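You operate a simulated robot arm through the tools that you are given. There is no shell and no other tool.

Carry out the task below with a simulated two-armed robot. There is one attempt and no reset: what you move stays moved.

Task
Move the tone from the white channel to the orange one and set a GOOD level.
Fine: white fader down first, orange fader at the white line; set the level by the gain knob.

It is judged by the outcome, as a careful person would: the job done as asked, and still so three seconds after it is handed in. It fails if anything else is knocked over, pushed out of place, dropped, spilled or broken.

Robot
Two 7-joint arms with fingered hands on one trunk that stands fixed in place. Base frame: the origin is at the foot of the trunk, x ahead of it, y to its left, z up; the work surface is at about z = 775. Lengths are in mm, angles in degrees, forces in N, time in s.
The left shoulder is at [30, 119, 994], the right one opposite. With the tool pointing down near the work surface each hand reaches from about 360 to 780 mm from the base axis, measured 20 degrees to its own side. Payload 3.8 kg a hand.
The tool frame of a hand sits at the grasp point between the pads (the TCP): z along the fingers, y along the line on which they close. The tips reach 25 mm beyond it. The gripper opens to 88 mm; its body begins 29 mm behind the TCP. The gripper is a hand of 4 fingers: y runs from the thumb to the fingers, the wrist lies at [-13, -106, -174] in the tool frame, and closing takes about 1.5 s.
Orientation is that of the tool frame in the base frame, as a unit quaternion [x, y, z, w]. With the fingers straight down and the wrist toward the robot, the tool's x, y and z point along [0, 1, 0], [1, 0, 0] and [0, 0, -1] of the base frame.

Tools
- The arms move only by the tool nudge_tool. It takes "left_increments", "right_increments" or both (then of equal length, played together; a hand with none holds still); each is a list of rows, each a list of 7 numbers: the shift along the tool's x, y, z in units of 25 mm (1.0 is 25 mm), then the turn, a rotation vector about the tool's x, y, z in units of 8 degrees (1.0 is 8 degrees), then the finger opening in mm, from 0 to 88. In form: [[dx, dy, dz, ax, ay, az, gripper], ...]. A call has 1 to 20 rows; each row shifts and turns the commanded pose from where the row before left it, along the tool's axes as they then stand. A call with a number of a shift or a turn outside -1 to 1 is refused whole. Rows are played at 5 a second. More than 50 mm and 8.6 degrees between two rows, or a gripper value outside its range, and nothing of the call is played. A pose out of reach is approached as far as the arm can. The call stops where the force on the tool passes 40 N (or 10 N more than at its start, if that is more) or the arm is blocked; 0.2 s more then pass. The fingers move at their own pace (about 153 mm/s each) and stop on an object; they squeeze with about 30 N. The grip force told is the motor's: it shows also when the fingers shut on nothing. Time passes only in rows, and 0.2 s behind the last, so rows that do not move let the fingers close. The reply holds the time, the measured pose of the TCP, the force on the tool along the base axes, the opening and the grip force, in the units named above and with some noise, with the torque about the TCP (base axes, N m) and any sound that the robot's microphone picked up.
- Cameras (640 x 400 px; columns grow to the right, rows downward): "scene" is now at [54.5, -17.2, 1541.3]; the picture's right is [-0.23, -0.97, 0.00], its down [-0.75, 0.18, -0.64] and it looks along [0.62, -0.15, -0.77] (base axes); focal length 350 px, centre (320, 200). "left" rides on the left gripper at [-64, -83, -98] in its tool frame; the picture's right is [-0.62, -0.37, 0.69], its down [0.71, -0.63, 0.30] and it looks along [0.32, 0.68, 0.65] (tool axes); focal length 265 px, centre (320, 200). "right" rides on the right gripper at [64, -83, -98] in its tool frame; the picture's right is [-0.62, 0.37, -0.69], its down [-0.71, -0.63, 0.30] and it looks along [-0.32, 0.68, 0.65] (tool axes); focal length 265 px, centre (320, 200). There is no depth. A picture from a camera that has moved, and an enlarged one, comes with that camera's place and axes in the base frame and with its lens.
- snapshot(camera): a new picture of that camera. It takes no simulated time.
- lift_body(by): moves the trunk up (or, below 0, down) by that many mm; the arms and the scene camera ride with it, the base frame stays. It gives what a move gives, with no picture.
- hand_shape(shape, hand): the hand has 4 fingers and takes this shape, open, in about a second: jaw (thumb against the fingers, like two jaws); tri (thumb and two fingers); tip (a fingertip pinch); poke (one finger out to press); point (the index stretched); flat (the hand flat); cup (the hand cupped); fist (a fist). The gripper value then closes the fingers along that shape, each until it touches; the sizes above hold for jaw. It gives what a move gives, with no picture.
- aim_head(pan, tilt): turns the head with the scene camera to pan (to the left, within 120 degrees either way) and tilt (down, from -29 to 69), counted from straight ahead of the robot. It gives what a move gives.
- inspect(camera, box): a new picture of the part [left, top, right, bottom] of that camera's present view, enlarged. It takes no simulated time.
- sign_off(): hands the job in; it is judged then, once.

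Places have to be worked out from the pictures, the camera data and where the tool is seen. Open the grippers and draw the arms clear of the work before you hand the job in, unless the task says otherwise.

The tools are called after "Emit:" as a command line: name --argument value ..., lists and objects as JSON in quotes. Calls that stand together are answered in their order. nudge_tool: Moves the arms, as the interface text tells. Its arguments: {"type":"object","properties":{"left_increments":{"type":"array","items":{"type":"array","items":{"type":"number"}}},"right_increments":{"type":"array","items":{"type":"array","items":{"type":"number"}}}},"required":[]} The other tools are called the same way: lift_body (by) moves the trunk up or down; hand_shape (shape, hand) gives the hand a shape; aim_head (pan, tilt) turns the head that bears the scene camera; snapshot (camera) takes a picture; inspect (camera, box) takes an enlarged picture of a part of a camera's view; sign_off () hands the job in.

At the start:

```text
time: 0.0
left_position: [573.9, 220.9, 1106.5]
left_tcp_rot: [0.707, 0.708, 0.001, -0.001]
left_contact_force: [0.0, -0.4, -0.4]
left_ft_torque: [-0.03, 0.01, 0.03]
left_gripper_width: 87.4
left_gripper_force: 0.2
left_shape: jaw
right_position: [517.4, -316.4, 1145.7]
right_tcp_rot: [0.707, 0.707, 0.0, 0.001]
right_contact_force: [-1.3, -0.4, -0.5]
right_ft_torque: [-0.01, -0.01, -0.04]
right_gripper_width: 87.6
right_gripper_force: 0.0
right_shape: jaw
trunk travel left (down, up): [-150.0, 440.0]
head pan, tilt (commanded): [-13.3, 50.0]
```

scene: 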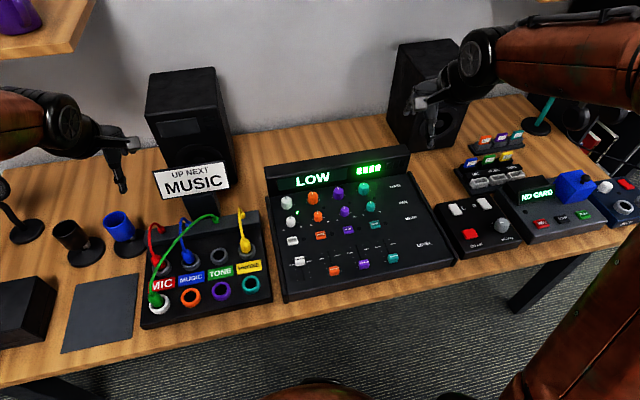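
right: 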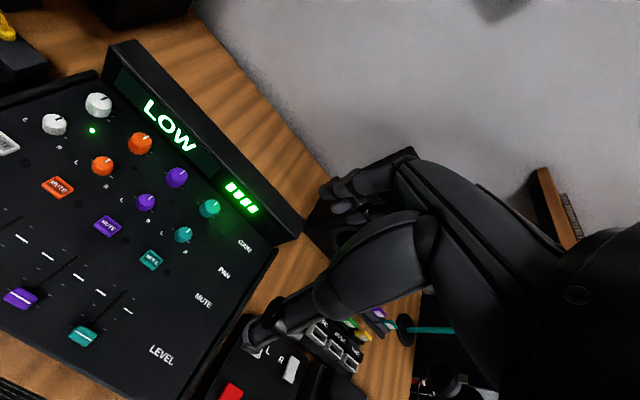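
left: 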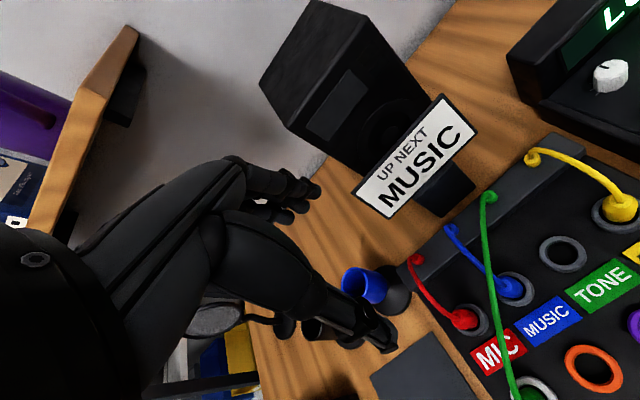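

I'll begin by looking closely at the patch bay and the mixer in the scene view.

Emit:
inspect --camera "scene" --box '[130, 190, 290, 330]'

Emit:
inspect --camera "scene" --box '[260, 140, 460, 300]'

Emit:
inspect --camera "scene" --box '[420, 100, 640, 270]'

```text
2.86 times, centred on (210, 260) of scene
camera zoom: at [54.5, -17.2, 1541.3], right [-0.23, -0.97, 0.0], down [-0.75, 0.18, -0.64], along [0.62, -0.15, -0.77], focal length 999 px, centre (634, 29)
```

zoom: 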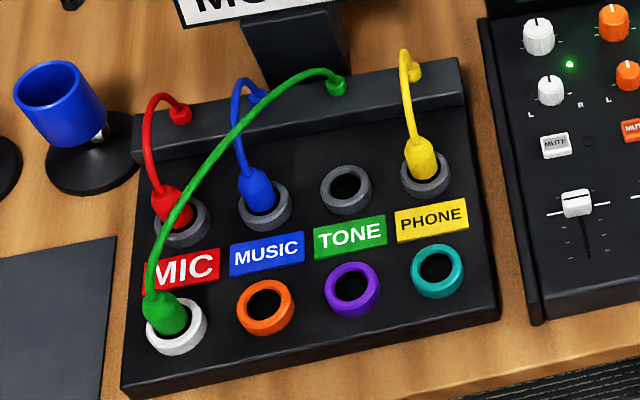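

```text
2.50 times, centred on (360, 220) of scene
camera zoom: at [54.5, -17.2, 1541.3], right [-0.23, -0.97, 0.0], down [-0.75, 0.18, -0.64], along [0.62, -0.15, -0.77], focal length 874 px, centre (220, 150)
```

zoom: 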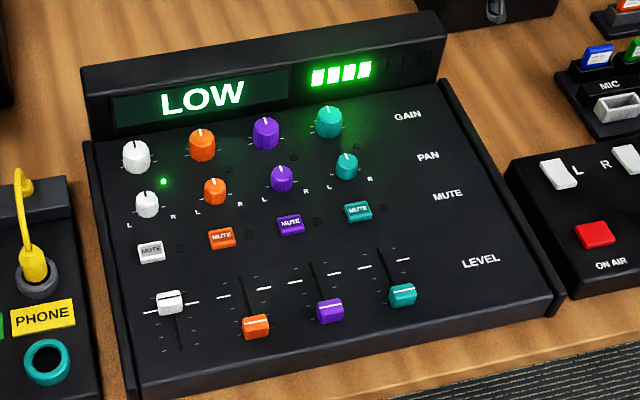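

```text
2.35 times, centred on (530, 185) of scene
camera zoom: at [54.5, -17.2, 1541.3], right [-0.23, -0.97, 0.0], down [-0.75, 0.18, -0.64], along [0.62, -0.15, -0.77], focal length 822 px, centre (-174, 235)
```

zoom: 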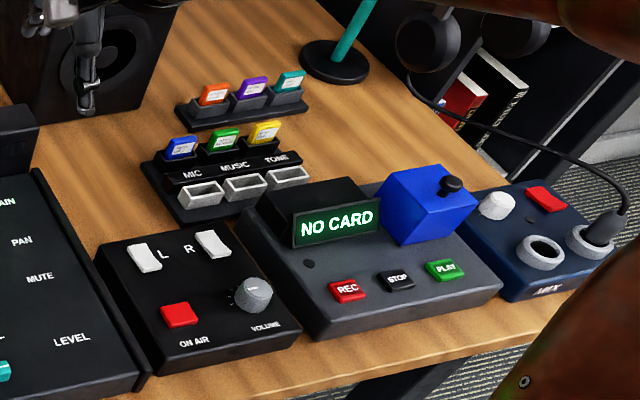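

Let me take closer looks at the faders and gain knobs, and at the white/orange jacks.

Emit:
inspect --camera "scene" --box '[280, 230, 360, 280]'

Emit:
inspect --camera "scene" --box '[270, 160, 390, 235]'

Emit:
inspect --camera "scene" --box '[140, 260, 220, 320]'

Emit:
inspect --camera "right" --box '[0, 80, 220, 300]'

Emit:
inspect --camera "left" --box '[380, 130, 640, 400]'

```text
8.00 times, centred on (320, 255) of scene
camera zoom: at [54.5, -17.2, 1541.3], right [-0.23, -0.97, 0.0], down [-0.75, 0.18, -0.64], along [0.62, -0.15, -0.77], focal length 2796 px, centre (320, -240)
```

zoom: 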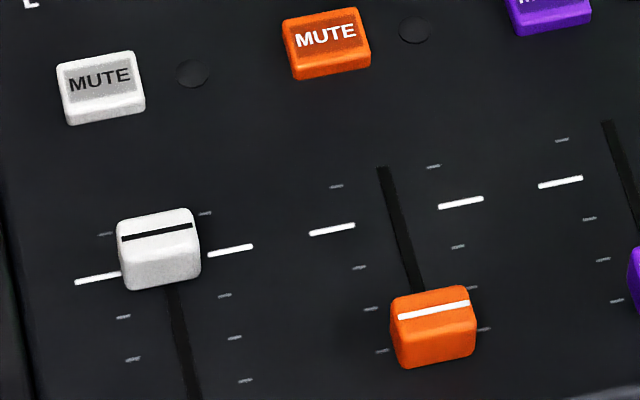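

```text
5.33 times, centred on (330, 198) of scene
camera zoom: at [54.5, -17.2, 1541.3], right [-0.23, -0.97, 0.0], down [-0.75, 0.18, -0.64], along [0.62, -0.15, -0.77], focal length 1864 px, centre (267, 213)
```

zoom: 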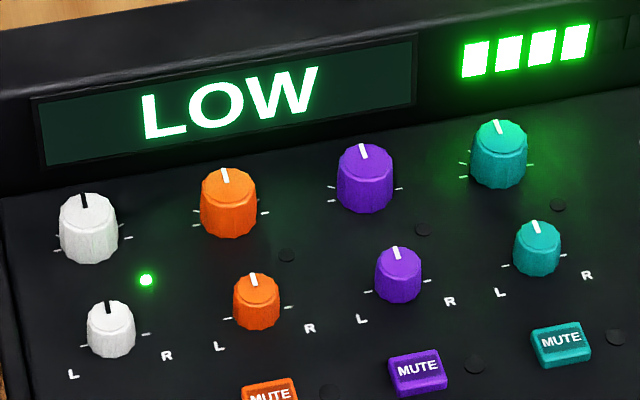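

```text
6.67 times, centred on (180, 290) of scene
camera zoom: at [54.5, -17.2, 1541.3], right [-0.23, -0.97, 0.0], down [-0.75, 0.18, -0.64], along [0.62, -0.15, -0.77], focal length 2330 px, centre (1253, -400)
```

zoom: 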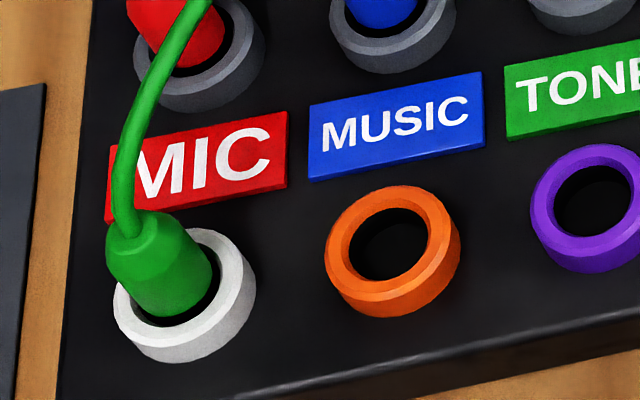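

```text
1.82 times, centred on (110, 190) of right
camera zoom: at [435.6, -251.3, 1244.3], right [0.37, -0.62, 0.69], down [-0.63, -0.71, -0.3], along [0.68, -0.32, -0.65], focal length 483 px, centre (702, 218)
```

zoom: 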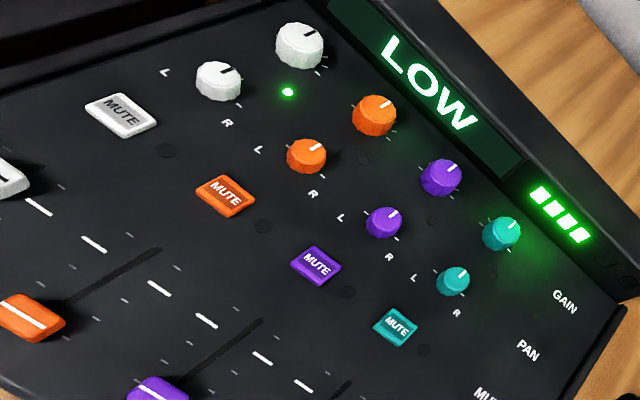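

```text
1.48 times, centred on (510, 265) of left
camera zoom: at [490.1, 154.4, 1204.6], right [-0.37, -0.62, -0.69], down [-0.63, 0.71, -0.3], along [0.68, 0.32, -0.65], focal length 393 px, centre (38, 104)
```

zoom: 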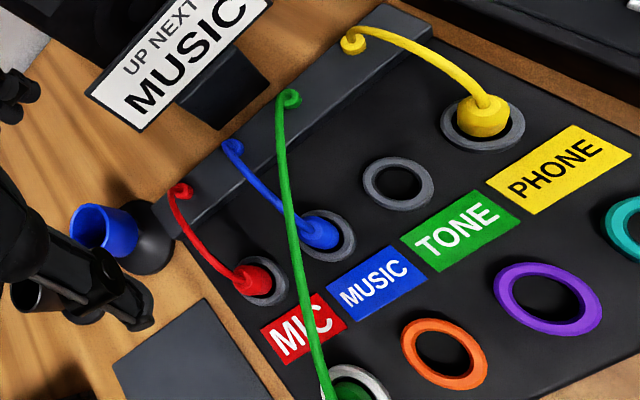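

The faders sit around x≈445–490 and the orange column near y≈-143, with the mixer panel low, at z≈790–800. I'll put the right hand into a fingertip pinch and look at how the fingers lie before coming down.

Emit:
hand_shape --shape "tip" --hand "right"

Emit:
snapshot --camera "right"

Emit:
inspect --camera "scene" --box '[380, 40, 640, 200]'

```text
time: 0.9
left_position: [574.0, 220.2, 1107.5]
left_tcp_rot: [0.707, 0.707, 0.0, 0.0]
left_contact_force: [0.0, -0.2, -0.3]
left_ft_torque: [0.02, 0.02, 0.01]
left_gripper_width: 87.6
left_gripper_force: 0.2
left_shape: jaw
right_position: [517.8, -314.9, 1146.6]
right_tcp_rot: [0.707, 0.707, 0.0, 0.0]
right_contact_force: [0.2, -0.3, 0.0]
right_ft_torque: [-0.05, -0.02, -0.03]
right_gripper_width: 87.6
right_gripper_force: 0.1
right_shape: tip
trunk travel left (down, up): [-150.0, 440.0]
head pan, tilt (commanded): [-13.3, 50.0]
```

```text
taken
camera right: at [435.7, -251.3, 1244.3], right [0.37, -0.62, 0.69], down [-0.63, -0.71, -0.3], along [0.68, -0.32, -0.65], focal length 265 px, centre (320, 200)
```

right: 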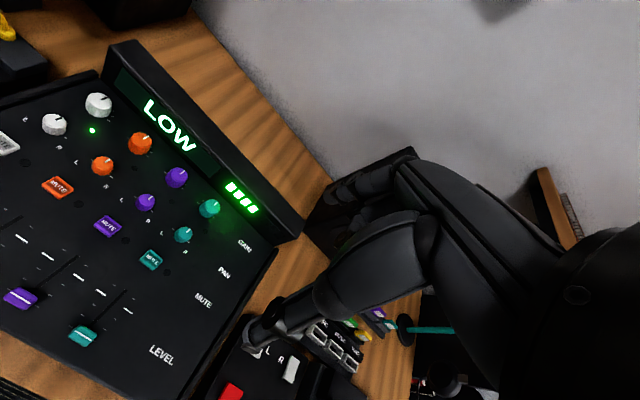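

```text
2.46 times, centred on (510, 120) of scene
camera zoom: at [54.5, -17.2, 1541.3], right [-0.23, -0.97, 0.0], down [-0.75, 0.18, -0.64], along [0.62, -0.15, -0.77], focal length 860 px, centre (-148, 397)
```

zoom: 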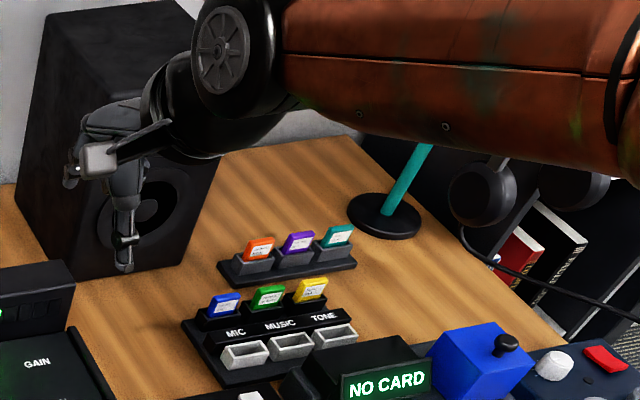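

The thumb lies on the robot's side and the fingers on the far side, with the TCP projecting between them as expected. I'll bring the right hand over the white fader at about z=885 to measure from close up.

Emit:
nudge_tool --right_increments '[[0.85, -0.1, 0.9, 0, 0, 0, 60], [0.85, -0.1, 0.9, 0, 0, 0, 60], [0.85, -0.1, 0.9, 0, 0, 0, 60], [0.85, -0.1, 0.9, 0, 0, 0, 60], [0.85, -0.1, 0.9, 0, 0, 0, 60], [0.85, -0.1, 0.9, 0, 0, 0, 60], [0.85, -0.1, 0.9, 0, 0, 0, 60], [0.85, -0.1, 0.9, 0, 0, 0, 60], [0.85, -0.1, 0.9, 0, 0, 0, 60], [0.85, -0.1, 0.9, 0, 0, 0, 60], [0.85, -0.1, 0.9, 0, 0, 0, 60], [0.45, -0.1, 0.5, 0, 0, 0, 60]]'

Emit:
snapshot --camera "right"

Emit:
snapshot --camera "scene"

```text
time: 3.5
left_position: [575.2, 218.4, 1107.0]
left_tcp_rot: [0.707, 0.707, 0.001, 0.0]
left_contact_force: [-0.2, 0.0, -0.2]
left_ft_torque: [-0.01, 0.02, -0.03]
left_gripper_width: 87.9
left_gripper_force: 0.1
left_shape: jaw
right_position: [487.7, -71.7, 885.1]
right_tcp_rot: [0.707, 0.707, 0.0, -0.001]
right_contact_force: [0.1, 0.1, -0.1]
right_ft_torque: [-0.01, -0.04, 0.0]
right_gripper_width: 60.2
right_gripper_force: 0.0
right_shape: tip
trunk travel left (down, up): [-150.0, 440.0]
head pan, tilt (commanded): [-13.3, 50.0]
```

```text
taken
camera right: at [405.9, -7.4, 984.0], right [0.37, -0.62, 0.69], down [-0.63, -0.71, -0.3], along [0.68, -0.32, -0.65], focal length 265 px, centre (320, 200)
```

right: 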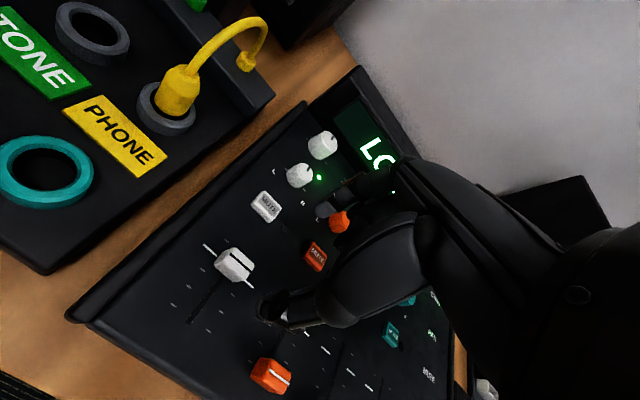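

```text
taken
camera scene: at [54.5, -16.9, 1541.3], right [-0.23, -0.97, 0.0], down [-0.75, 0.18, -0.64], along [0.62, -0.15, -0.77], focal length 350 px, centre (320, 200)
```

scene: 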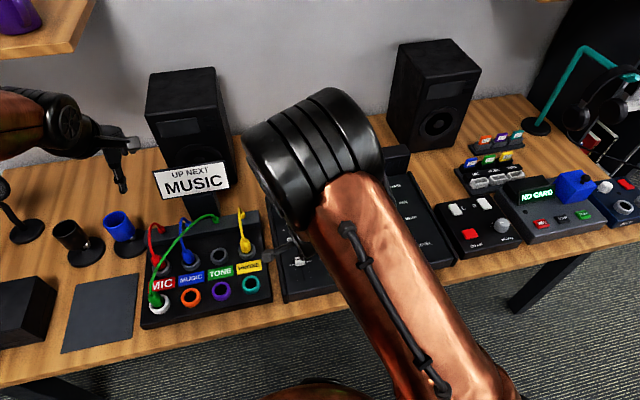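

The right-hand camera now sees the white fader well; both views put its cap near (489, -68, ~793). I'll zoom in for better pixel positions.

Emit:
inspect --camera "right" --box '[150, 200, 350, 400]'

Emit:
inspect --camera "right" --box '[240, 110, 420, 250]'

Emit:
inspect --camera "scene" --box '[250, 220, 320, 300]'

```text
2.00 times, centred on (250, 300) of right
camera zoom: at [405.9, -7.4, 984.0], right [0.37, -0.62, 0.69], down [-0.63, -0.71, -0.3], along [0.68, -0.32, -0.65], focal length 531 px, centre (460, 0)
```

zoom: 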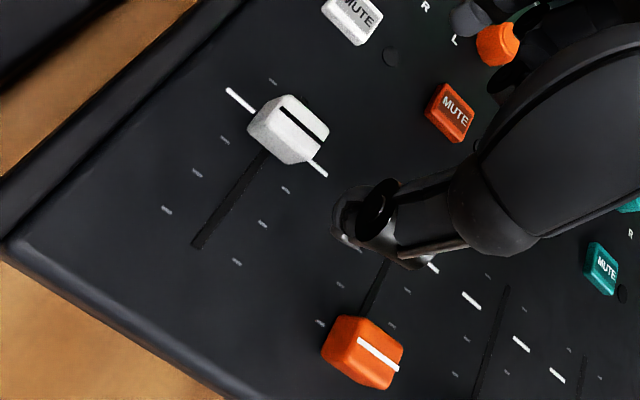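

```text
2.86 times, centred on (330, 180) of right
camera zoom: at [405.9, -7.4, 984.0], right [0.37, -0.62, 0.69], down [-0.63, -0.71, -0.3], along [0.68, -0.32, -0.65], focal length 758 px, centre (291, 257)
```

zoom: 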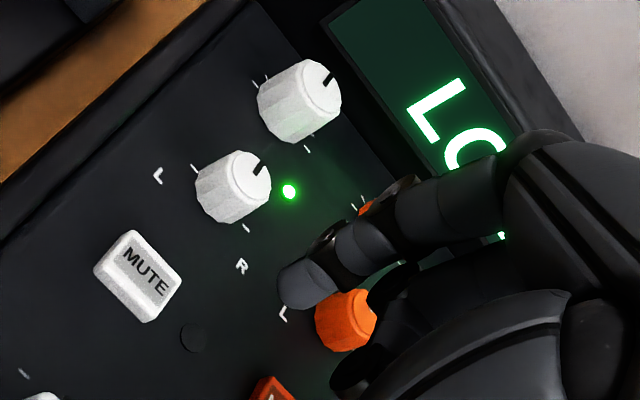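

```text
5.00 times, centred on (285, 260) of scene
camera zoom: at [54.5, -16.9, 1541.3], right [-0.23, -0.97, 0.0], down [-0.75, 0.18, -0.64], along [0.62, -0.15, -0.77], focal length 1748 px, centre (495, -100)
```

zoom: 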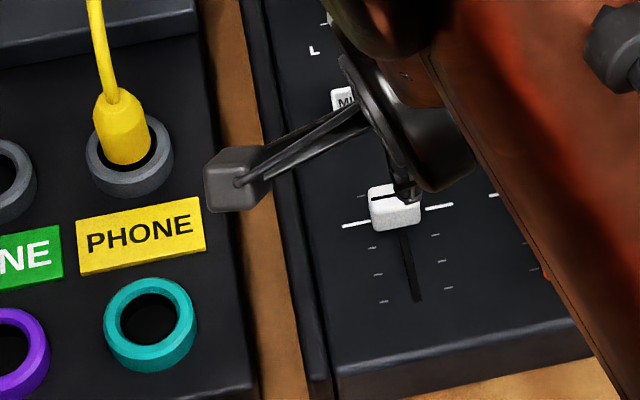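

Scene and hand views agree the white cap is at about x≈490, y≈-69, with its top around z≈790. I'll narrow the pinch to 40 mm and come down in steps to z≈825, then look again.

Emit:
nudge_tool --right_increments '[[0.08, 0.12, 0, 0, 0, 0, 40], [0, 0, 0.8, 0, 0, 0, 40], [0, 0, 0.8, 0, 0, 0, 40], [0, 0, 0.8, 0, 0, 0, 40], [0, 0, 0, 0, 0, 0, 40]]'

Emit:
snapshot --camera "right"

Emit:
inspect --camera "scene" --box '[240, 210, 340, 300]'

```text
time: 4.7
left_position: [574.6, 220.1, 1106.3]
left_tcp_rot: [0.707, 0.707, 0.0, 0.0]
left_contact_force: [-0.4, 0.0, -0.2]
left_ft_torque: [0.0, -0.01, 0.01]
left_gripper_width: 87.6
left_gripper_force: 0.0
left_shape: jaw
right_position: [489.9, -68.9, 825.6]
right_tcp_rot: [0.707, 0.707, -0.001, 0.0]
right_contact_force: [0.4, 0.2, -0.2]
right_ft_torque: [0.03, 0.04, 0.02]
right_gripper_width: 40.5
right_gripper_force: 0.1
right_shape: tip
trunk travel left (down, up): [-150.0, 440.0]
head pan, tilt (commanded): [-13.3, 50.0]
```

```text
taken
camera right: at [407.8, -3.8, 923.8], right [0.37, -0.62, 0.69], down [-0.63, -0.71, -0.3], along [0.68, -0.32, -0.65], focal length 265 px, centre (320, 200)
```

right: 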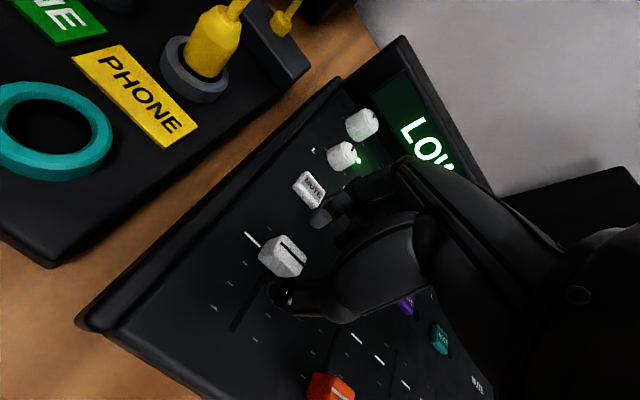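

```text
4.44 times, centred on (290, 255) of scene
camera zoom: at [54.2, -17.0, 1541.3], right [-0.23, -0.97, 0.0], down [-0.75, 0.18, -0.64], along [0.62, -0.15, -0.77], focal length 1553 px, centre (453, -44)
```

zoom: 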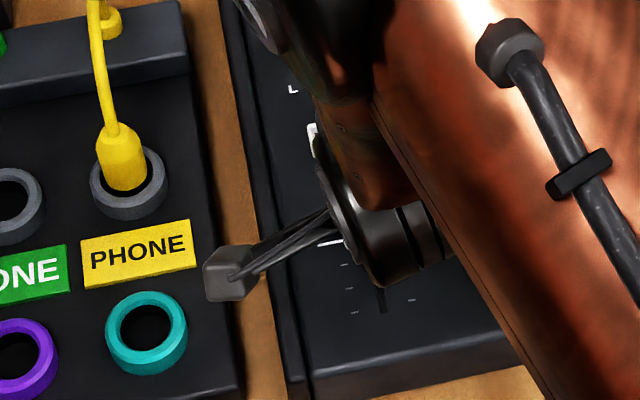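

Zooming in with the hand camera to see how the fingertips stand relative to the cap.

Emit:
inspect --camera "right" --box '[210, 170, 370, 330]'

```text
2.50 times, centred on (290, 250) of right
camera zoom: at [407.8, -3.8, 923.8], right [0.37, -0.62, 0.69], down [-0.63, -0.71, -0.3], along [0.68, -0.32, -0.65], focal length 664 px, centre (395, 75)
```

zoom: 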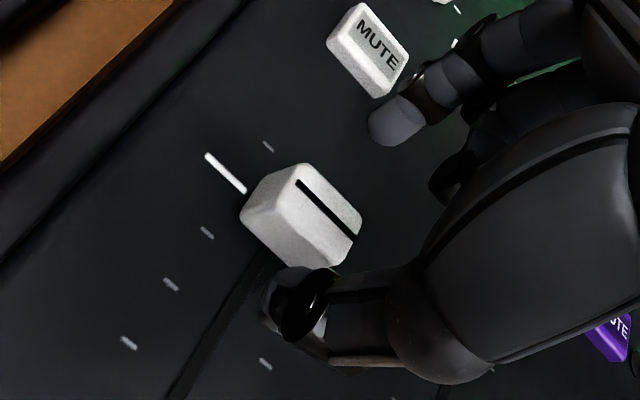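

The cap centre comes out near (494, -71), top z≈793, with thumb and index straddling it. I'll shift 4 mm forward, descend to about z≈809 and check the force.

Emit:
nudge_tool --right_increments '[[-0.08, 0.16, 0, 0, 0, 0, 40], [0, 0, 0.3, 0, 0, 0, 40], [0, 0, 0.3, 0, 0, 0, 40], [0, 0, 0.08, 0, 0, 0, 40]]'

Emit:
inspect --camera "right" --box '[210, 150, 390, 330]'

```text
time: 5.7
left_position: [574.7, 219.6, 1106.6]
left_tcp_rot: [0.707, 0.707, 0.0, 0.0]
left_contact_force: [-0.4, -0.1, -0.2]
left_ft_torque: [0.03, 0.03, -0.02]
left_gripper_width: 87.8
left_gripper_force: 0.1
left_shape: jaw
right_position: [493.9, -72.1, 809.0]
right_tcp_rot: [0.707, 0.707, 0.001, 0.0]
right_contact_force: [0.0, 0.3, -0.3]
right_ft_torque: [0.0, -0.01, 0.01]
right_gripper_width: 40.4
right_gripper_force: 0.0
right_shape: tip
trunk travel left (down, up): [-150.0, 440.0]
head pan, tilt (commanded): [-13.3, 50.0]
```

```text
2.22 times, centred on (300, 240) of right
camera zoom: at [412.3, -6.7, 907.2], right [0.37, -0.62, 0.69], down [-0.63, -0.71, -0.3], along [0.68, -0.32, -0.65], focal length 590 px, centre (364, 111)
```

zoom: 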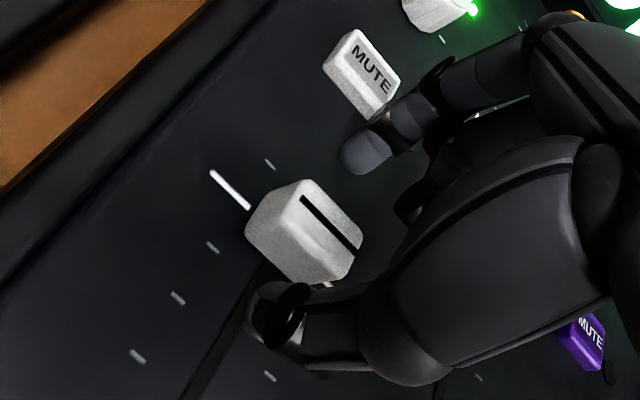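

The cap is between thumb and index with no contact so far. Closing the pinch on it.

Emit:
nudge_tool --right_increments '[[0, 0, 0, 0, 0, 0, 25], [0, 0, 0, 0, 0, 0, 15], [0, 0, 0, 0, 0, 0, 10], [0, 0, 0, 0, 0, 0, 10], [0, 0, 0, 0, 0, 0, 10]]'

Emit:
inspect --camera "right" --box '[210, 150, 390, 330]'

```text
time: 6.9
left_position: [574.0, 219.8, 1107.3]
left_tcp_rot: [0.707, 0.708, 0.0, 0.0]
left_contact_force: [-0.4, -0.2, -0.4]
left_ft_torque: [0.01, 0.0, 0.02]
left_gripper_width: 87.6
left_gripper_force: 0.0
left_shape: jaw
right_position: [494.6, -72.4, 809.6]
right_tcp_rot: [0.707, 0.707, 0.0, 0.0]
right_contact_force: [-1.7, -0.1, 0.4]
right_ft_torque: [0.01, 0.03, -0.02]
right_gripper_width: 10.6
right_gripper_force: 0.1
right_shape: tip
trunk travel left (down, up): [-150.0, 440.0]
head pan, tilt (commanded): [-13.3, 50.0]
```

```text
2.22 times, centred on (300, 240) of right
camera zoom: at [412.2, -6.7, 907.3], right [0.37, -0.62, 0.69], down [-0.63, -0.71, -0.3], along [0.68, -0.32, -0.65], focal length 590 px, centre (364, 111)
```

zoom: 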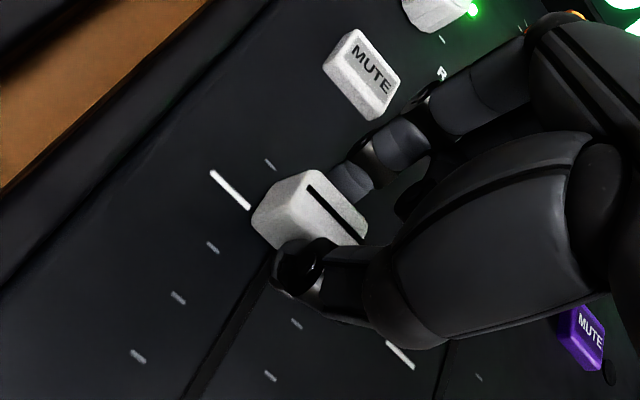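

The fingers have just reached the cap (x force −1.7 N) but aren't squeezing yet; I'll close fully so they hold it.

Emit:
nudge_tool --right_increments '[[0, 0, 0, 0, 0, 0, 4], [0, 0, 0, 0, 0, 0, 0], [0, 0, 0, 0, 0, 0, 0]]'

Emit:
inspect --camera "right" --box '[210, 150, 390, 330]'

```text
time: 7.7
left_position: [574.6, 220.7, 1106.1]
left_tcp_rot: [0.707, 0.707, 0.0, 0.0]
left_contact_force: [0.7, 0.8, 0.6]
left_ft_torque: [0.03, -0.03, 0.0]
left_gripper_width: 87.5
left_gripper_force: 0.1
left_shape: jaw
right_position: [494.4, -71.6, 808.5]
right_tcp_rot: [0.707, 0.708, 0.0, 0.0]
right_contact_force: [-0.6, -0.4, -2.6]
right_ft_torque: [0.0, 0.01, -0.01]
right_gripper_width: 9.2
right_gripper_force: 29.7
right_shape: tip
trunk travel left (down, up): [-150.0, 440.0]
head pan, tilt (commanded): [-13.3, 50.0]
```

```text
2.22 times, centred on (300, 240) of right
camera zoom: at [412.3, -6.8, 907.1], right [0.37, -0.62, 0.69], down [-0.63, -0.71, -0.3], along [0.68, -0.32, -0.65], focal length 590 px, centre (364, 111)
```

zoom: 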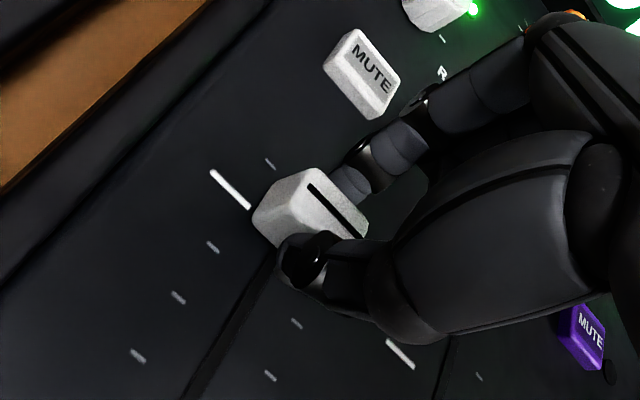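

The cap is now gripped (29.7 N, 9 mm). I'll draw the white fader toward the robot about 37 mm, then ease it to its stop.

Emit:
nudge_tool --right_increments '[[0, -0.25, 0, 0, 0, 0, 0], [0, -0.25, 0, 0, 0, 0, 0], [0, -0.25, 0, 0, 0, 0, 0], [0, -0.25, 0, 0, 0, 0, 0], [0, -0.25, 0, 0, 0, 0, 0], [0, -0.25, 0, 0, 0, 0, 0]]'

Emit:
snapshot --camera "right"

```text
time: 9.1
left_position: [573.4, 219.7, 1107.1]
left_tcp_rot: [0.708, 0.706, 0.0, 0.0]
left_contact_force: [1.0, 0.2, -0.5]
left_ft_torque: [0.01, 0.0, -0.02]
left_gripper_width: 87.7
left_gripper_force: 0.0
left_shape: jaw
right_position: [455.4, -71.9, 809.1]
right_tcp_rot: [0.707, 0.707, 0.0, 0.0]
right_contact_force: [1.0, -1.4, -5.9]
right_ft_torque: [-0.02, -0.08, -0.02]
right_gripper_width: 8.8
right_gripper_force: 29.8
right_shape: tip
trunk travel left (down, up): [-150.0, 440.0]
head pan, tilt (commanded): [-13.3, 50.0]
```

```text
taken
camera right: at [375.0, -6.7, 907.6], right [0.37, -0.62, 0.69], down [-0.63, -0.71, -0.3], along [0.68, -0.32, -0.65], focal length 265 px, centre (320, 200)
```

right: 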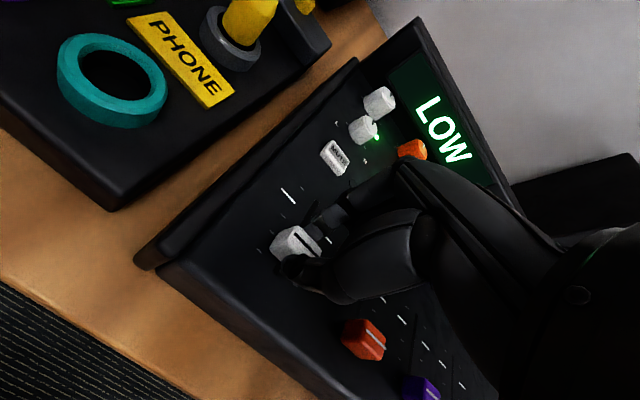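

The fader follows the hand with little force. I'll continue in 2.5 mm steps until the end stop shows in the force.

Emit:
nudge_tool --right_increments '[[0, -0.12, 0, 0, 0, 0, 0], [0, -0.12, 0, 0, 0, 0, 0], [0, -0.12, 0, 0, 0, 0, 0]]'

Emit:
inspect --camera "right" --box '[200, 150, 440, 350]'

```text
time: 9.9
left_position: [574.1, 219.9, 1105.8]
left_tcp_rot: [0.707, 0.707, -0.001, 0.0]
left_contact_force: [1.1, -0.4, -0.2]
left_ft_torque: [0.0, 0.01, 0.02]
left_gripper_width: 87.6
left_gripper_force: 0.0
left_shape: jaw
right_position: [448.7, -71.5, 809.2]
right_tcp_rot: [0.707, 0.707, -0.001, 0.0]
right_contact_force: [-1.1, 0.6, -5.7]
right_ft_torque: [0.0, -0.01, -0.04]
right_gripper_width: 9.0
right_gripper_force: 30.3
right_shape: tip
trunk travel left (down, up): [-150.0, 440.0]
head pan, tilt (commanded): [-13.3, 50.0]
```

```text
2.00 times, centred on (320, 250) of right
camera zoom: at [366.0, -6.8, 907.5], right [0.37, -0.62, 0.69], down [-0.63, -0.71, -0.3], along [0.68, -0.33, -0.66], focal length 531 px, centre (320, 100)
```

zoom: 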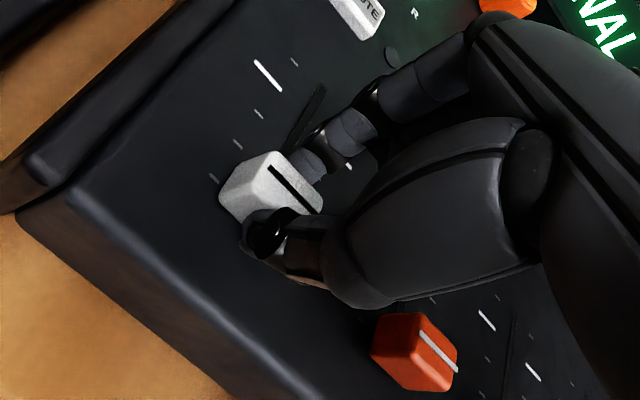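

The display now reads "…NAL" (no signal), so the white fader is at or near its bottom. A few more small steps to feel the stop.

Emit:
nudge_tool --right_increments '[[0, -0.1, 0, 0, 0, 0, 0], [0, -0.1, 0, 0, 0, 0, 0], [0, -0.1, 0, 0, 0, 0, 0]]'

Emit:
inspect --camera "right" --box '[200, 150, 440, 350]'

```text
time: 10.7
left_position: [574.3, 220.5, 1105.8]
left_tcp_rot: [0.707, 0.707, 0.0, 0.0]
left_contact_force: [-0.1, 0.0, -0.5]
left_ft_torque: [-0.02, 0.04, 0.01]
left_gripper_width: 87.4
left_gripper_force: 0.1
left_shape: jaw
right_position: [443.8, -71.9, 808.9]
right_tcp_rot: [0.707, 0.707, 0.001, 0.001]
right_contact_force: [5.8, -0.7, -4.0]
right_ft_torque: [-0.02, -0.17, -0.08]
right_gripper_width: 9.1
right_gripper_force: 30.1
right_shape: tip
trunk travel left (down, up): [-150.0, 440.0]
head pan, tilt (commanded): [-13.3, 50.0]
```

```text
2.00 times, centred on (320, 250) of right
camera zoom: at [360.8, -6.5, 907.1], right [0.37, -0.62, 0.69], down [-0.63, -0.71, -0.31], along [0.68, -0.32, -0.65], focal length 531 px, centre (320, 100)
```

zoom: 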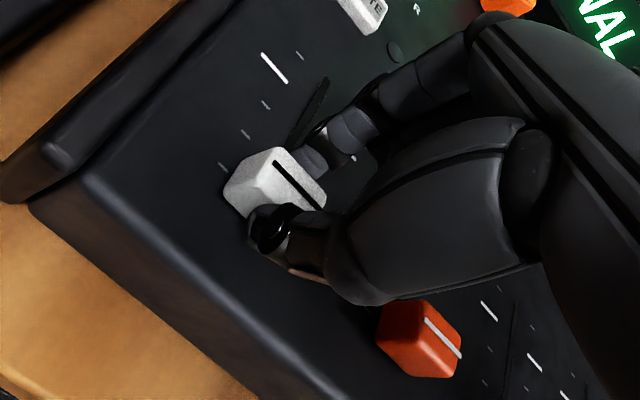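

The force in x rose to +5.8 N: the white fader is on its bottom stop and the display shows no signal. I'll open the pinch and lift straight up, then move toward the orange column at height.

Emit:
nudge_tool --right_increments '[[0, 0.08, 0, 0, 0, 0, 0], [0, 0, 0, 0, 0, 0, 30], [0, 0, 0, 0, 0, 0, 40], [0, 0, -0.5, 0, 0, 0, 40], [0, 0, -1, 0, 0, 0, 40], [0, 0, -1, 0, 0, 0, 40], [-0.8, 0, -1, 0, 0, 0, 40], [-1, 0, 0, 0, 0, 0, 40], [-1, 0, 0, 0, 0, 0, 40]]'

Emit:
snapshot --camera "right"

Emit:
snapshot --camera "scene"

```text
time: 12.7
left_position: [573.8, 219.3, 1107.3]
left_tcp_rot: [0.708, 0.707, 0.0, 0.001]
left_contact_force: [0.0, -0.5, -0.7]
left_ft_torque: [-0.01, -0.03, 0.03]
left_gripper_width: 87.7
left_gripper_force: 0.1
left_shape: jaw
right_position: [443.4, -141.7, 895.7]
right_tcp_rot: [0.707, 0.707, 0.0, -0.001]
right_contact_force: [-0.2, 0.8, -0.5]
right_ft_torque: [0.02, -0.01, -0.03]
right_gripper_width: 39.7
right_gripper_force: 0.1
right_shape: tip
trunk travel left (down, up): [-150.0, 440.0]
head pan, tilt (commanded): [-13.3, 50.0]
```

```text
taken
camera right: at [360.4, -76.2, 995.0], right [0.37, -0.62, 0.69], down [-0.63, -0.71, -0.3], along [0.68, -0.32, -0.65], focal length 265 px, centre (320, 200)
```

right: 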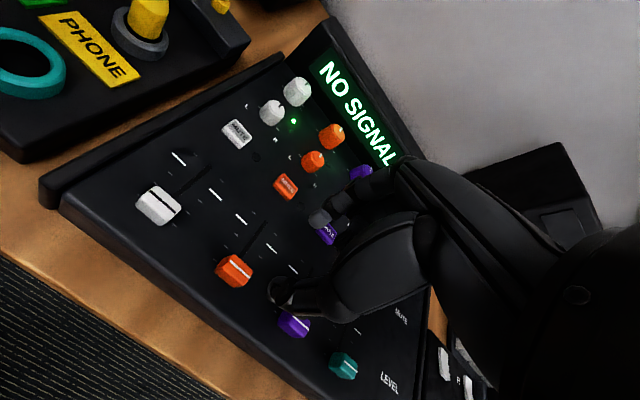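

```text
taken
camera scene: at [54.3, -18.0, 1541.3], right [-0.23, -0.97, 0.0], down [-0.75, 0.18, -0.64], along [0.62, -0.15, -0.77], focal length 350 px, centre (320, 200)
```

scene: 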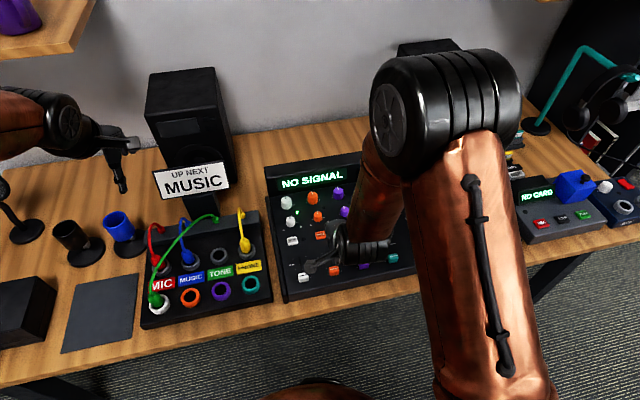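

The display reads NO SIGNAL, with both faders at the bottom. Next is the plug; I'll look closely at the left hand's form and at the green cable from the present views.

Emit:
inspect --camera "scene" --box '[40, 70, 160, 210]'

Emit:
inspect --camera "scene" --box '[135, 200, 235, 320]'

Emit:
snapshot --camera "left"

```text
2.86 times, centred on (100, 140) of scene
camera zoom: at [54.3, -18.0, 1541.3], right [-0.23, -0.97, 0.0], down [-0.75, 0.18, -0.64], along [0.62, -0.15, -0.77], focal length 999 px, centre (949, 371)
```

zoom: 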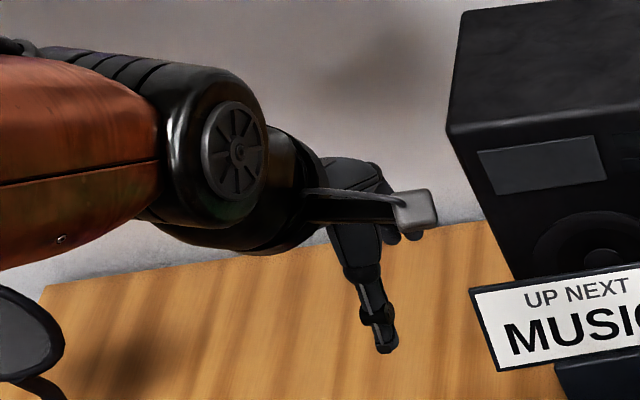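

```text
3.33 times, centred on (185, 260) of scene
camera zoom: at [54.3, -18.0, 1541.3], right [-0.23, -0.97, 0.0], down [-0.75, 0.18, -0.64], along [0.62, -0.15, -0.77], focal length 1165 px, centre (770, 0)
```

zoom: 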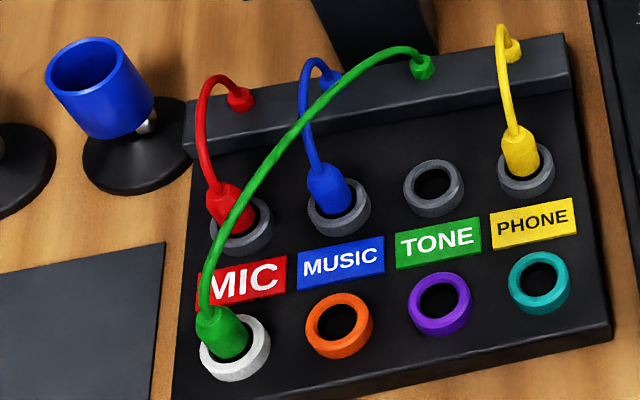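

```text
taken
camera left: at [489.9, 153.8, 1204.8], right [-0.37, -0.62, -0.69], down [-0.63, 0.72, -0.3], along [0.68, 0.32, -0.65], focal length 265 px, centre (320, 200)
```

left: 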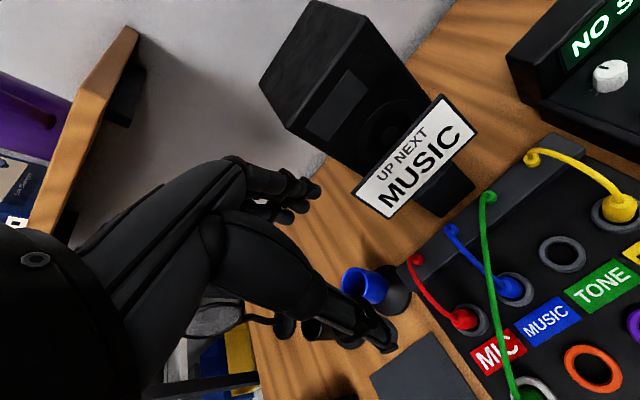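

The cable leaves the plug's top and arcs away to the rear right, so I'll grip the plug across that direction, with the left hand turned about 64° so the cable passes out between thumb and fingers. First I move the left hand over the plug at height and turn it, while the right hand backs off to the right.

Emit:
nudge_tool --left_increments '[[0.24, -0.83, 0.67, 0, 0, 0, 88], [0.24, -0.83, 0.67, 0, 0, 0, 88], [0.24, -0.83, 0.67, 0, 0, 0, 88], [0.24, -0.83, 0.67, 0, 0, 0, 88], [0.24, -0.83, 0.67, 0, 0, 0, 88], [0.24, -0.83, 0.67, 0, 0, 0, 88]]' --right_increments '[[-0.8, 0, -0.5, 0, 0, 0, 40], [-0.8, 0, -0.5, 0, 0, 0, 40], [-0.8, 0, -0.5, 0, 0, 0, 40], [-0.8, 0, -0.5, 0, 0, 0, 40], [-0.8, 0, -0.5, 0, 0, 0, 40], [-0.8, 0, -0.5, 0, 0, 0, 40]]'

Emit:
snapshot --camera "left"

Emit:
snapshot --camera "scene"

```text
time: 14.1
left_position: [449.3, 256.7, 1006.1]
left_tcp_rot: [0.707, 0.707, 0.0, 0.0]
left_contact_force: [0.0, 0.1, -0.3]
left_ft_torque: [0.01, 0.0, 0.01]
left_gripper_width: 87.5
left_gripper_force: 0.1
left_shape: jaw
right_position: [442.4, -261.8, 973.0]
right_tcp_rot: [0.708, 0.707, 0.0, -0.001]
right_contact_force: [0.2, -0.1, 0.3]
right_ft_torque: [0.0, -0.02, 0.02]
right_gripper_width: 39.9
right_gripper_force: 0.2
right_shape: tip
trunk travel left (down, up): [-150.0, 440.0]
head pan, tilt (commanded): [-13.3, 50.0]
```

```text
taken
camera left: at [364.6, 191.1, 1104.2], right [-0.37, -0.62, -0.69], down [-0.63, 0.71, -0.3], along [0.68, 0.32, -0.65], focal length 265 px, centre (320, 200)
```

left: 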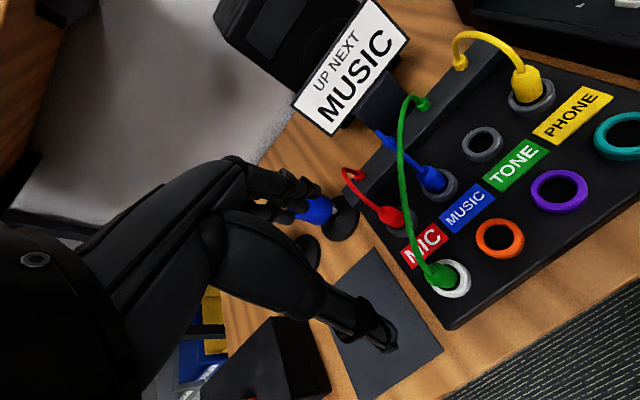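

```text
taken
camera scene: at [54.0, -17.4, 1541.3], right [-0.23, -0.97, 0.0], down [-0.75, 0.18, -0.64], along [0.62, -0.15, -0.77], focal length 350 px, centre (320, 200)
```

scene: 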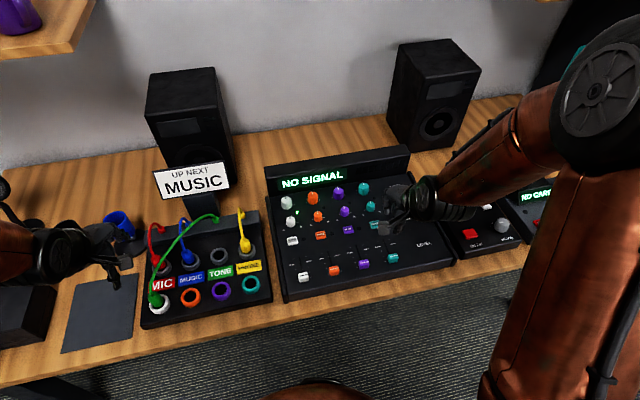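

A good view of the patch bay from the left hand; I'll zoom in to measure the jack positions.

Emit:
inspect --camera "left" --box '[390, 180, 570, 320]'

Emit:
inspect --camera "left" --box '[370, 70, 490, 310]'

```text
2.86 times, centred on (480, 250) of left
camera zoom: at [364.6, 191.1, 1104.2], right [-0.37, -0.62, -0.69], down [-0.63, 0.71, -0.3], along [0.68, 0.32, -0.65], focal length 758 px, centre (-137, 57)
```

zoom: 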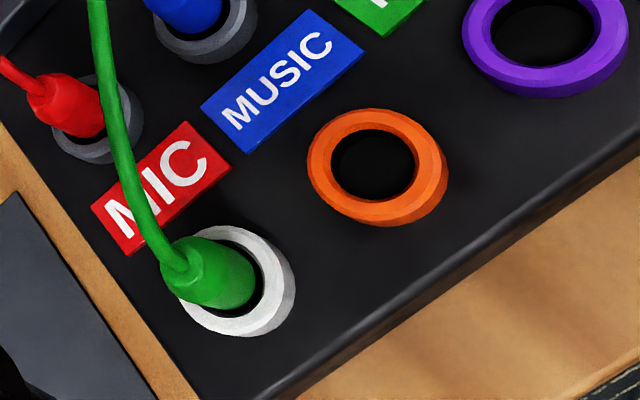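

```text
1.67 times, centred on (430, 190) of left
camera zoom: at [364.6, 191.1, 1104.2], right [-0.37, -0.62, -0.69], down [-0.63, 0.71, -0.3], along [0.68, 0.32, -0.65], focal length 442 px, centre (137, 217)
```

zoom: 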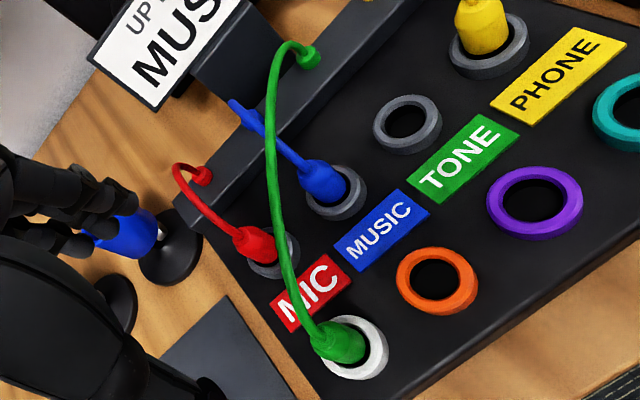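

Left-camera rays put the white jack near (458, 259) and the orange one near (458, 193) for a top height around z≈790. Now I turn the left hand 64° about the vertical and look again.

Emit:
nudge_tool --left_increments '[[0, 0, 0, 0, 0, -1, 88], [0, 0, 0, 0, 0, -1, 88], [0, 0, 0, 0, 0, -1, 88], [0, 0, 0, 0, 0, -1, 88], [0, 0, 0, 0, 0, -1, 88], [0, 0, 0, 0, 0, -1, 88], [0, 0, 0, 0, 0, -1, 88], [0, 0, 0, 0, 0, -1, 88]]'

Emit:
snapshot --camera "left"

Emit:
snapshot --camera "scene"

```text
time: 15.9
left_position: [450.5, 255.1, 1006.0]
left_tcp_rot: [0.225, 0.974, 0.0, -0.001]
left_contact_force: [0.8, 0.3, -0.5]
left_ft_torque: [-0.02, 0.01, 0.03]
left_gripper_width: 87.6
left_gripper_force: 0.1
left_shape: jaw
right_position: [443.3, -262.0, 972.4]
right_tcp_rot: [0.707, 0.707, -0.001, -0.001]
right_contact_force: [0.5, 0.6, 0.1]
right_ft_torque: [0.0, 0.0, 0.0]
right_gripper_width: 39.8
right_gripper_force: 0.1
right_shape: tip
trunk travel left (down, up): [-150.0, 440.0]
head pan, tilt (commanded): [-13.3, 50.0]
```

```text
taken
camera left: at [470.2, 150.7, 1104.0], right [0.4, -0.6, -0.69], down [-0.92, -0.25, -0.3], along [0.01, 0.76, -0.65], focal length 265 px, centre (320, 200)
```

left: 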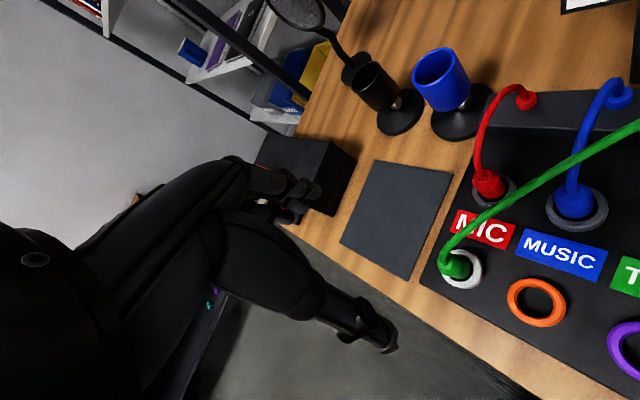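

```text
taken
camera scene: at [54.8, -17.8, 1541.3], right [-0.23, -0.97, 0.0], down [-0.75, 0.18, -0.64], along [0.62, -0.15, -0.77], focal length 350 px, centre (320, 200)
```

scene: 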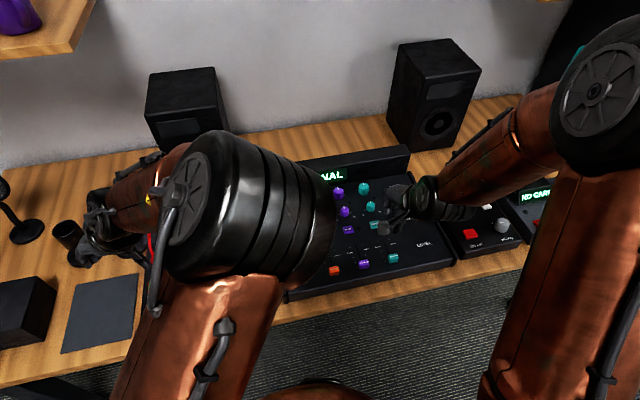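

The turn worked. Zooming the left camera on the plug and jacks for triangulation from this second viewpoint.

Emit:
inspect --camera "left" --box '[420, 170, 620, 340]'

```text
2.35 times, centred on (520, 255) of left
camera zoom: at [470.2, 150.7, 1104.0], right [0.4, -0.6, -0.69], down [-0.92, -0.25, -0.3], along [0.01, 0.76, -0.65], focal length 624 px, centre (-151, 71)
```

zoom: 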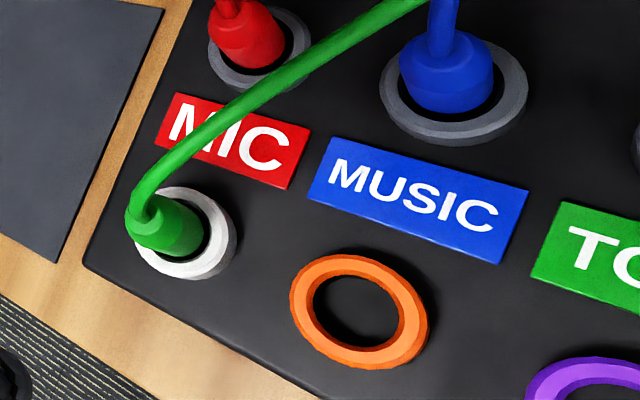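

Two left-camera views and the scene ray all meet at ring-top height z≈770: white jack ≈ (465, 264.5), orange ≈ (465.5, 193.5), spacing ≈71 mm, plug top at z≈809. I'll give the left hand a three-finger shape, go over the plug and descend to z≈875.

Emit:
hand_shape --shape "tri" --hand "left"

Emit:
nudge_tool --left_increments '[[-0.36, 0.59, 0, 0, 0, 0, 70], [0, 0, 0.9, 0, 0, 0, 70], [0, 0, 0.9, 0, 0, 0, 70], [0, 0, 0.9, 0, 0, 0, 70], [0, 0, 0.9, 0, 0, 0, 70], [0, 0, 0.9, 0, 0, 0, 70], [0, 0, 0.7, 0, 0, 0, 70]]'

Emit:
snapshot --camera "left"

Emit:
snapshot --camera "scene"

```text
time: 16.8
left_position: [449.2, 255.3, 1005.0]
left_tcp_rot: [0.225, 0.974, 0.0, 0.0]
left_contact_force: [-0.6, 0.0, 0.1]
left_ft_torque: [-0.01, -0.01, 0.02]
left_gripper_width: 87.6
left_gripper_force: 0.2
left_shape: tri
right_position: [441.9, -262.3, 972.1]
right_tcp_rot: [0.707, 0.708, 0.0, 0.0]
right_contact_force: [-0.7, -1.1, 0.3]
right_ft_torque: [-0.03, -0.03, -0.01]
right_gripper_width: 39.6
right_gripper_force: 0.1
right_shape: tip
trunk travel left (down, up): [-150.0, 440.0]
head pan, tilt (commanded): [-13.3, 50.0]
```

```text
time: 18.4
left_position: [466.0, 265.3, 874.2]
left_tcp_rot: [0.225, 0.974, 0.001, 0.0]
left_contact_force: [0.9, 0.4, 0.0]
left_ft_torque: [0.01, 0.02, 0.0]
left_gripper_width: 70.3
left_gripper_force: 0.0
left_shape: tri
right_position: [443.4, -261.8, 972.9]
right_tcp_rot: [0.707, 0.707, 0.0, 0.0]
right_contact_force: [-0.3, -0.2, -0.1]
right_ft_torque: [-0.03, -0.02, 0.01]
right_gripper_width: 39.7
right_gripper_force: 0.0
right_shape: tip
trunk travel left (down, up): [-150.0, 440.0]
head pan, tilt (commanded): [-13.3, 50.0]
```

```text
taken
camera left: at [487.0, 160.8, 973.3], right [0.4, -0.6, -0.69], down [-0.92, -0.25, -0.3], along [0.01, 0.76, -0.65], focal length 265 px, centre (320, 200)
```

left: 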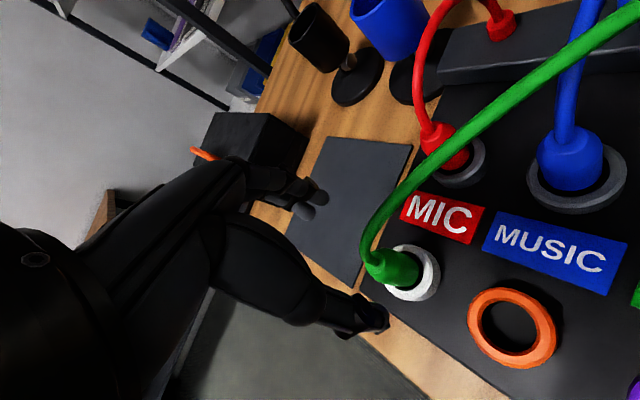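

```text
taken
camera scene: at [54.8, -17.2, 1541.3], right [-0.23, -0.97, 0.0], down [-0.75, 0.18, -0.64], along [0.62, -0.15, -0.77], focal length 350 px, centre (320, 200)
```

scene: 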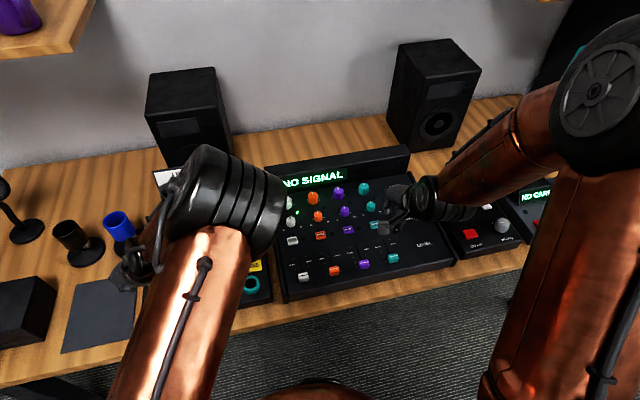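

Zooming in to refine the plug position and check finger positions before descending around the plug.

Emit:
inspect --camera "left" --box '[330, 180, 570, 380]'

Emit:
inspect --camera "left" --box '[220, 140, 440, 350]'

```text
2.00 times, centred on (450, 280) of left
camera zoom: at [487.0, 160.8, 973.3], right [0.4, -0.6, -0.69], down [-0.92, -0.25, -0.3], along [0.01, 0.76, -0.65], focal length 531 px, centre (60, 40)
```

zoom: 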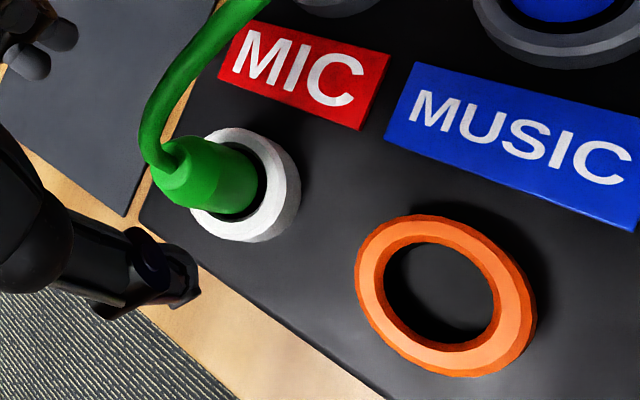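

```text
1.90 times, centred on (330, 245) of left
camera zoom: at [487.0, 160.8, 973.3], right [0.4, -0.6, -0.69], down [-0.92, -0.25, -0.3], along [0.01, 0.76, -0.65], focal length 506 px, centre (301, 114)
```

zoom: 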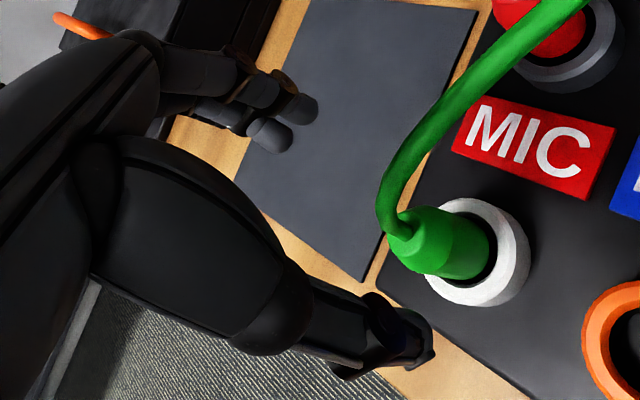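

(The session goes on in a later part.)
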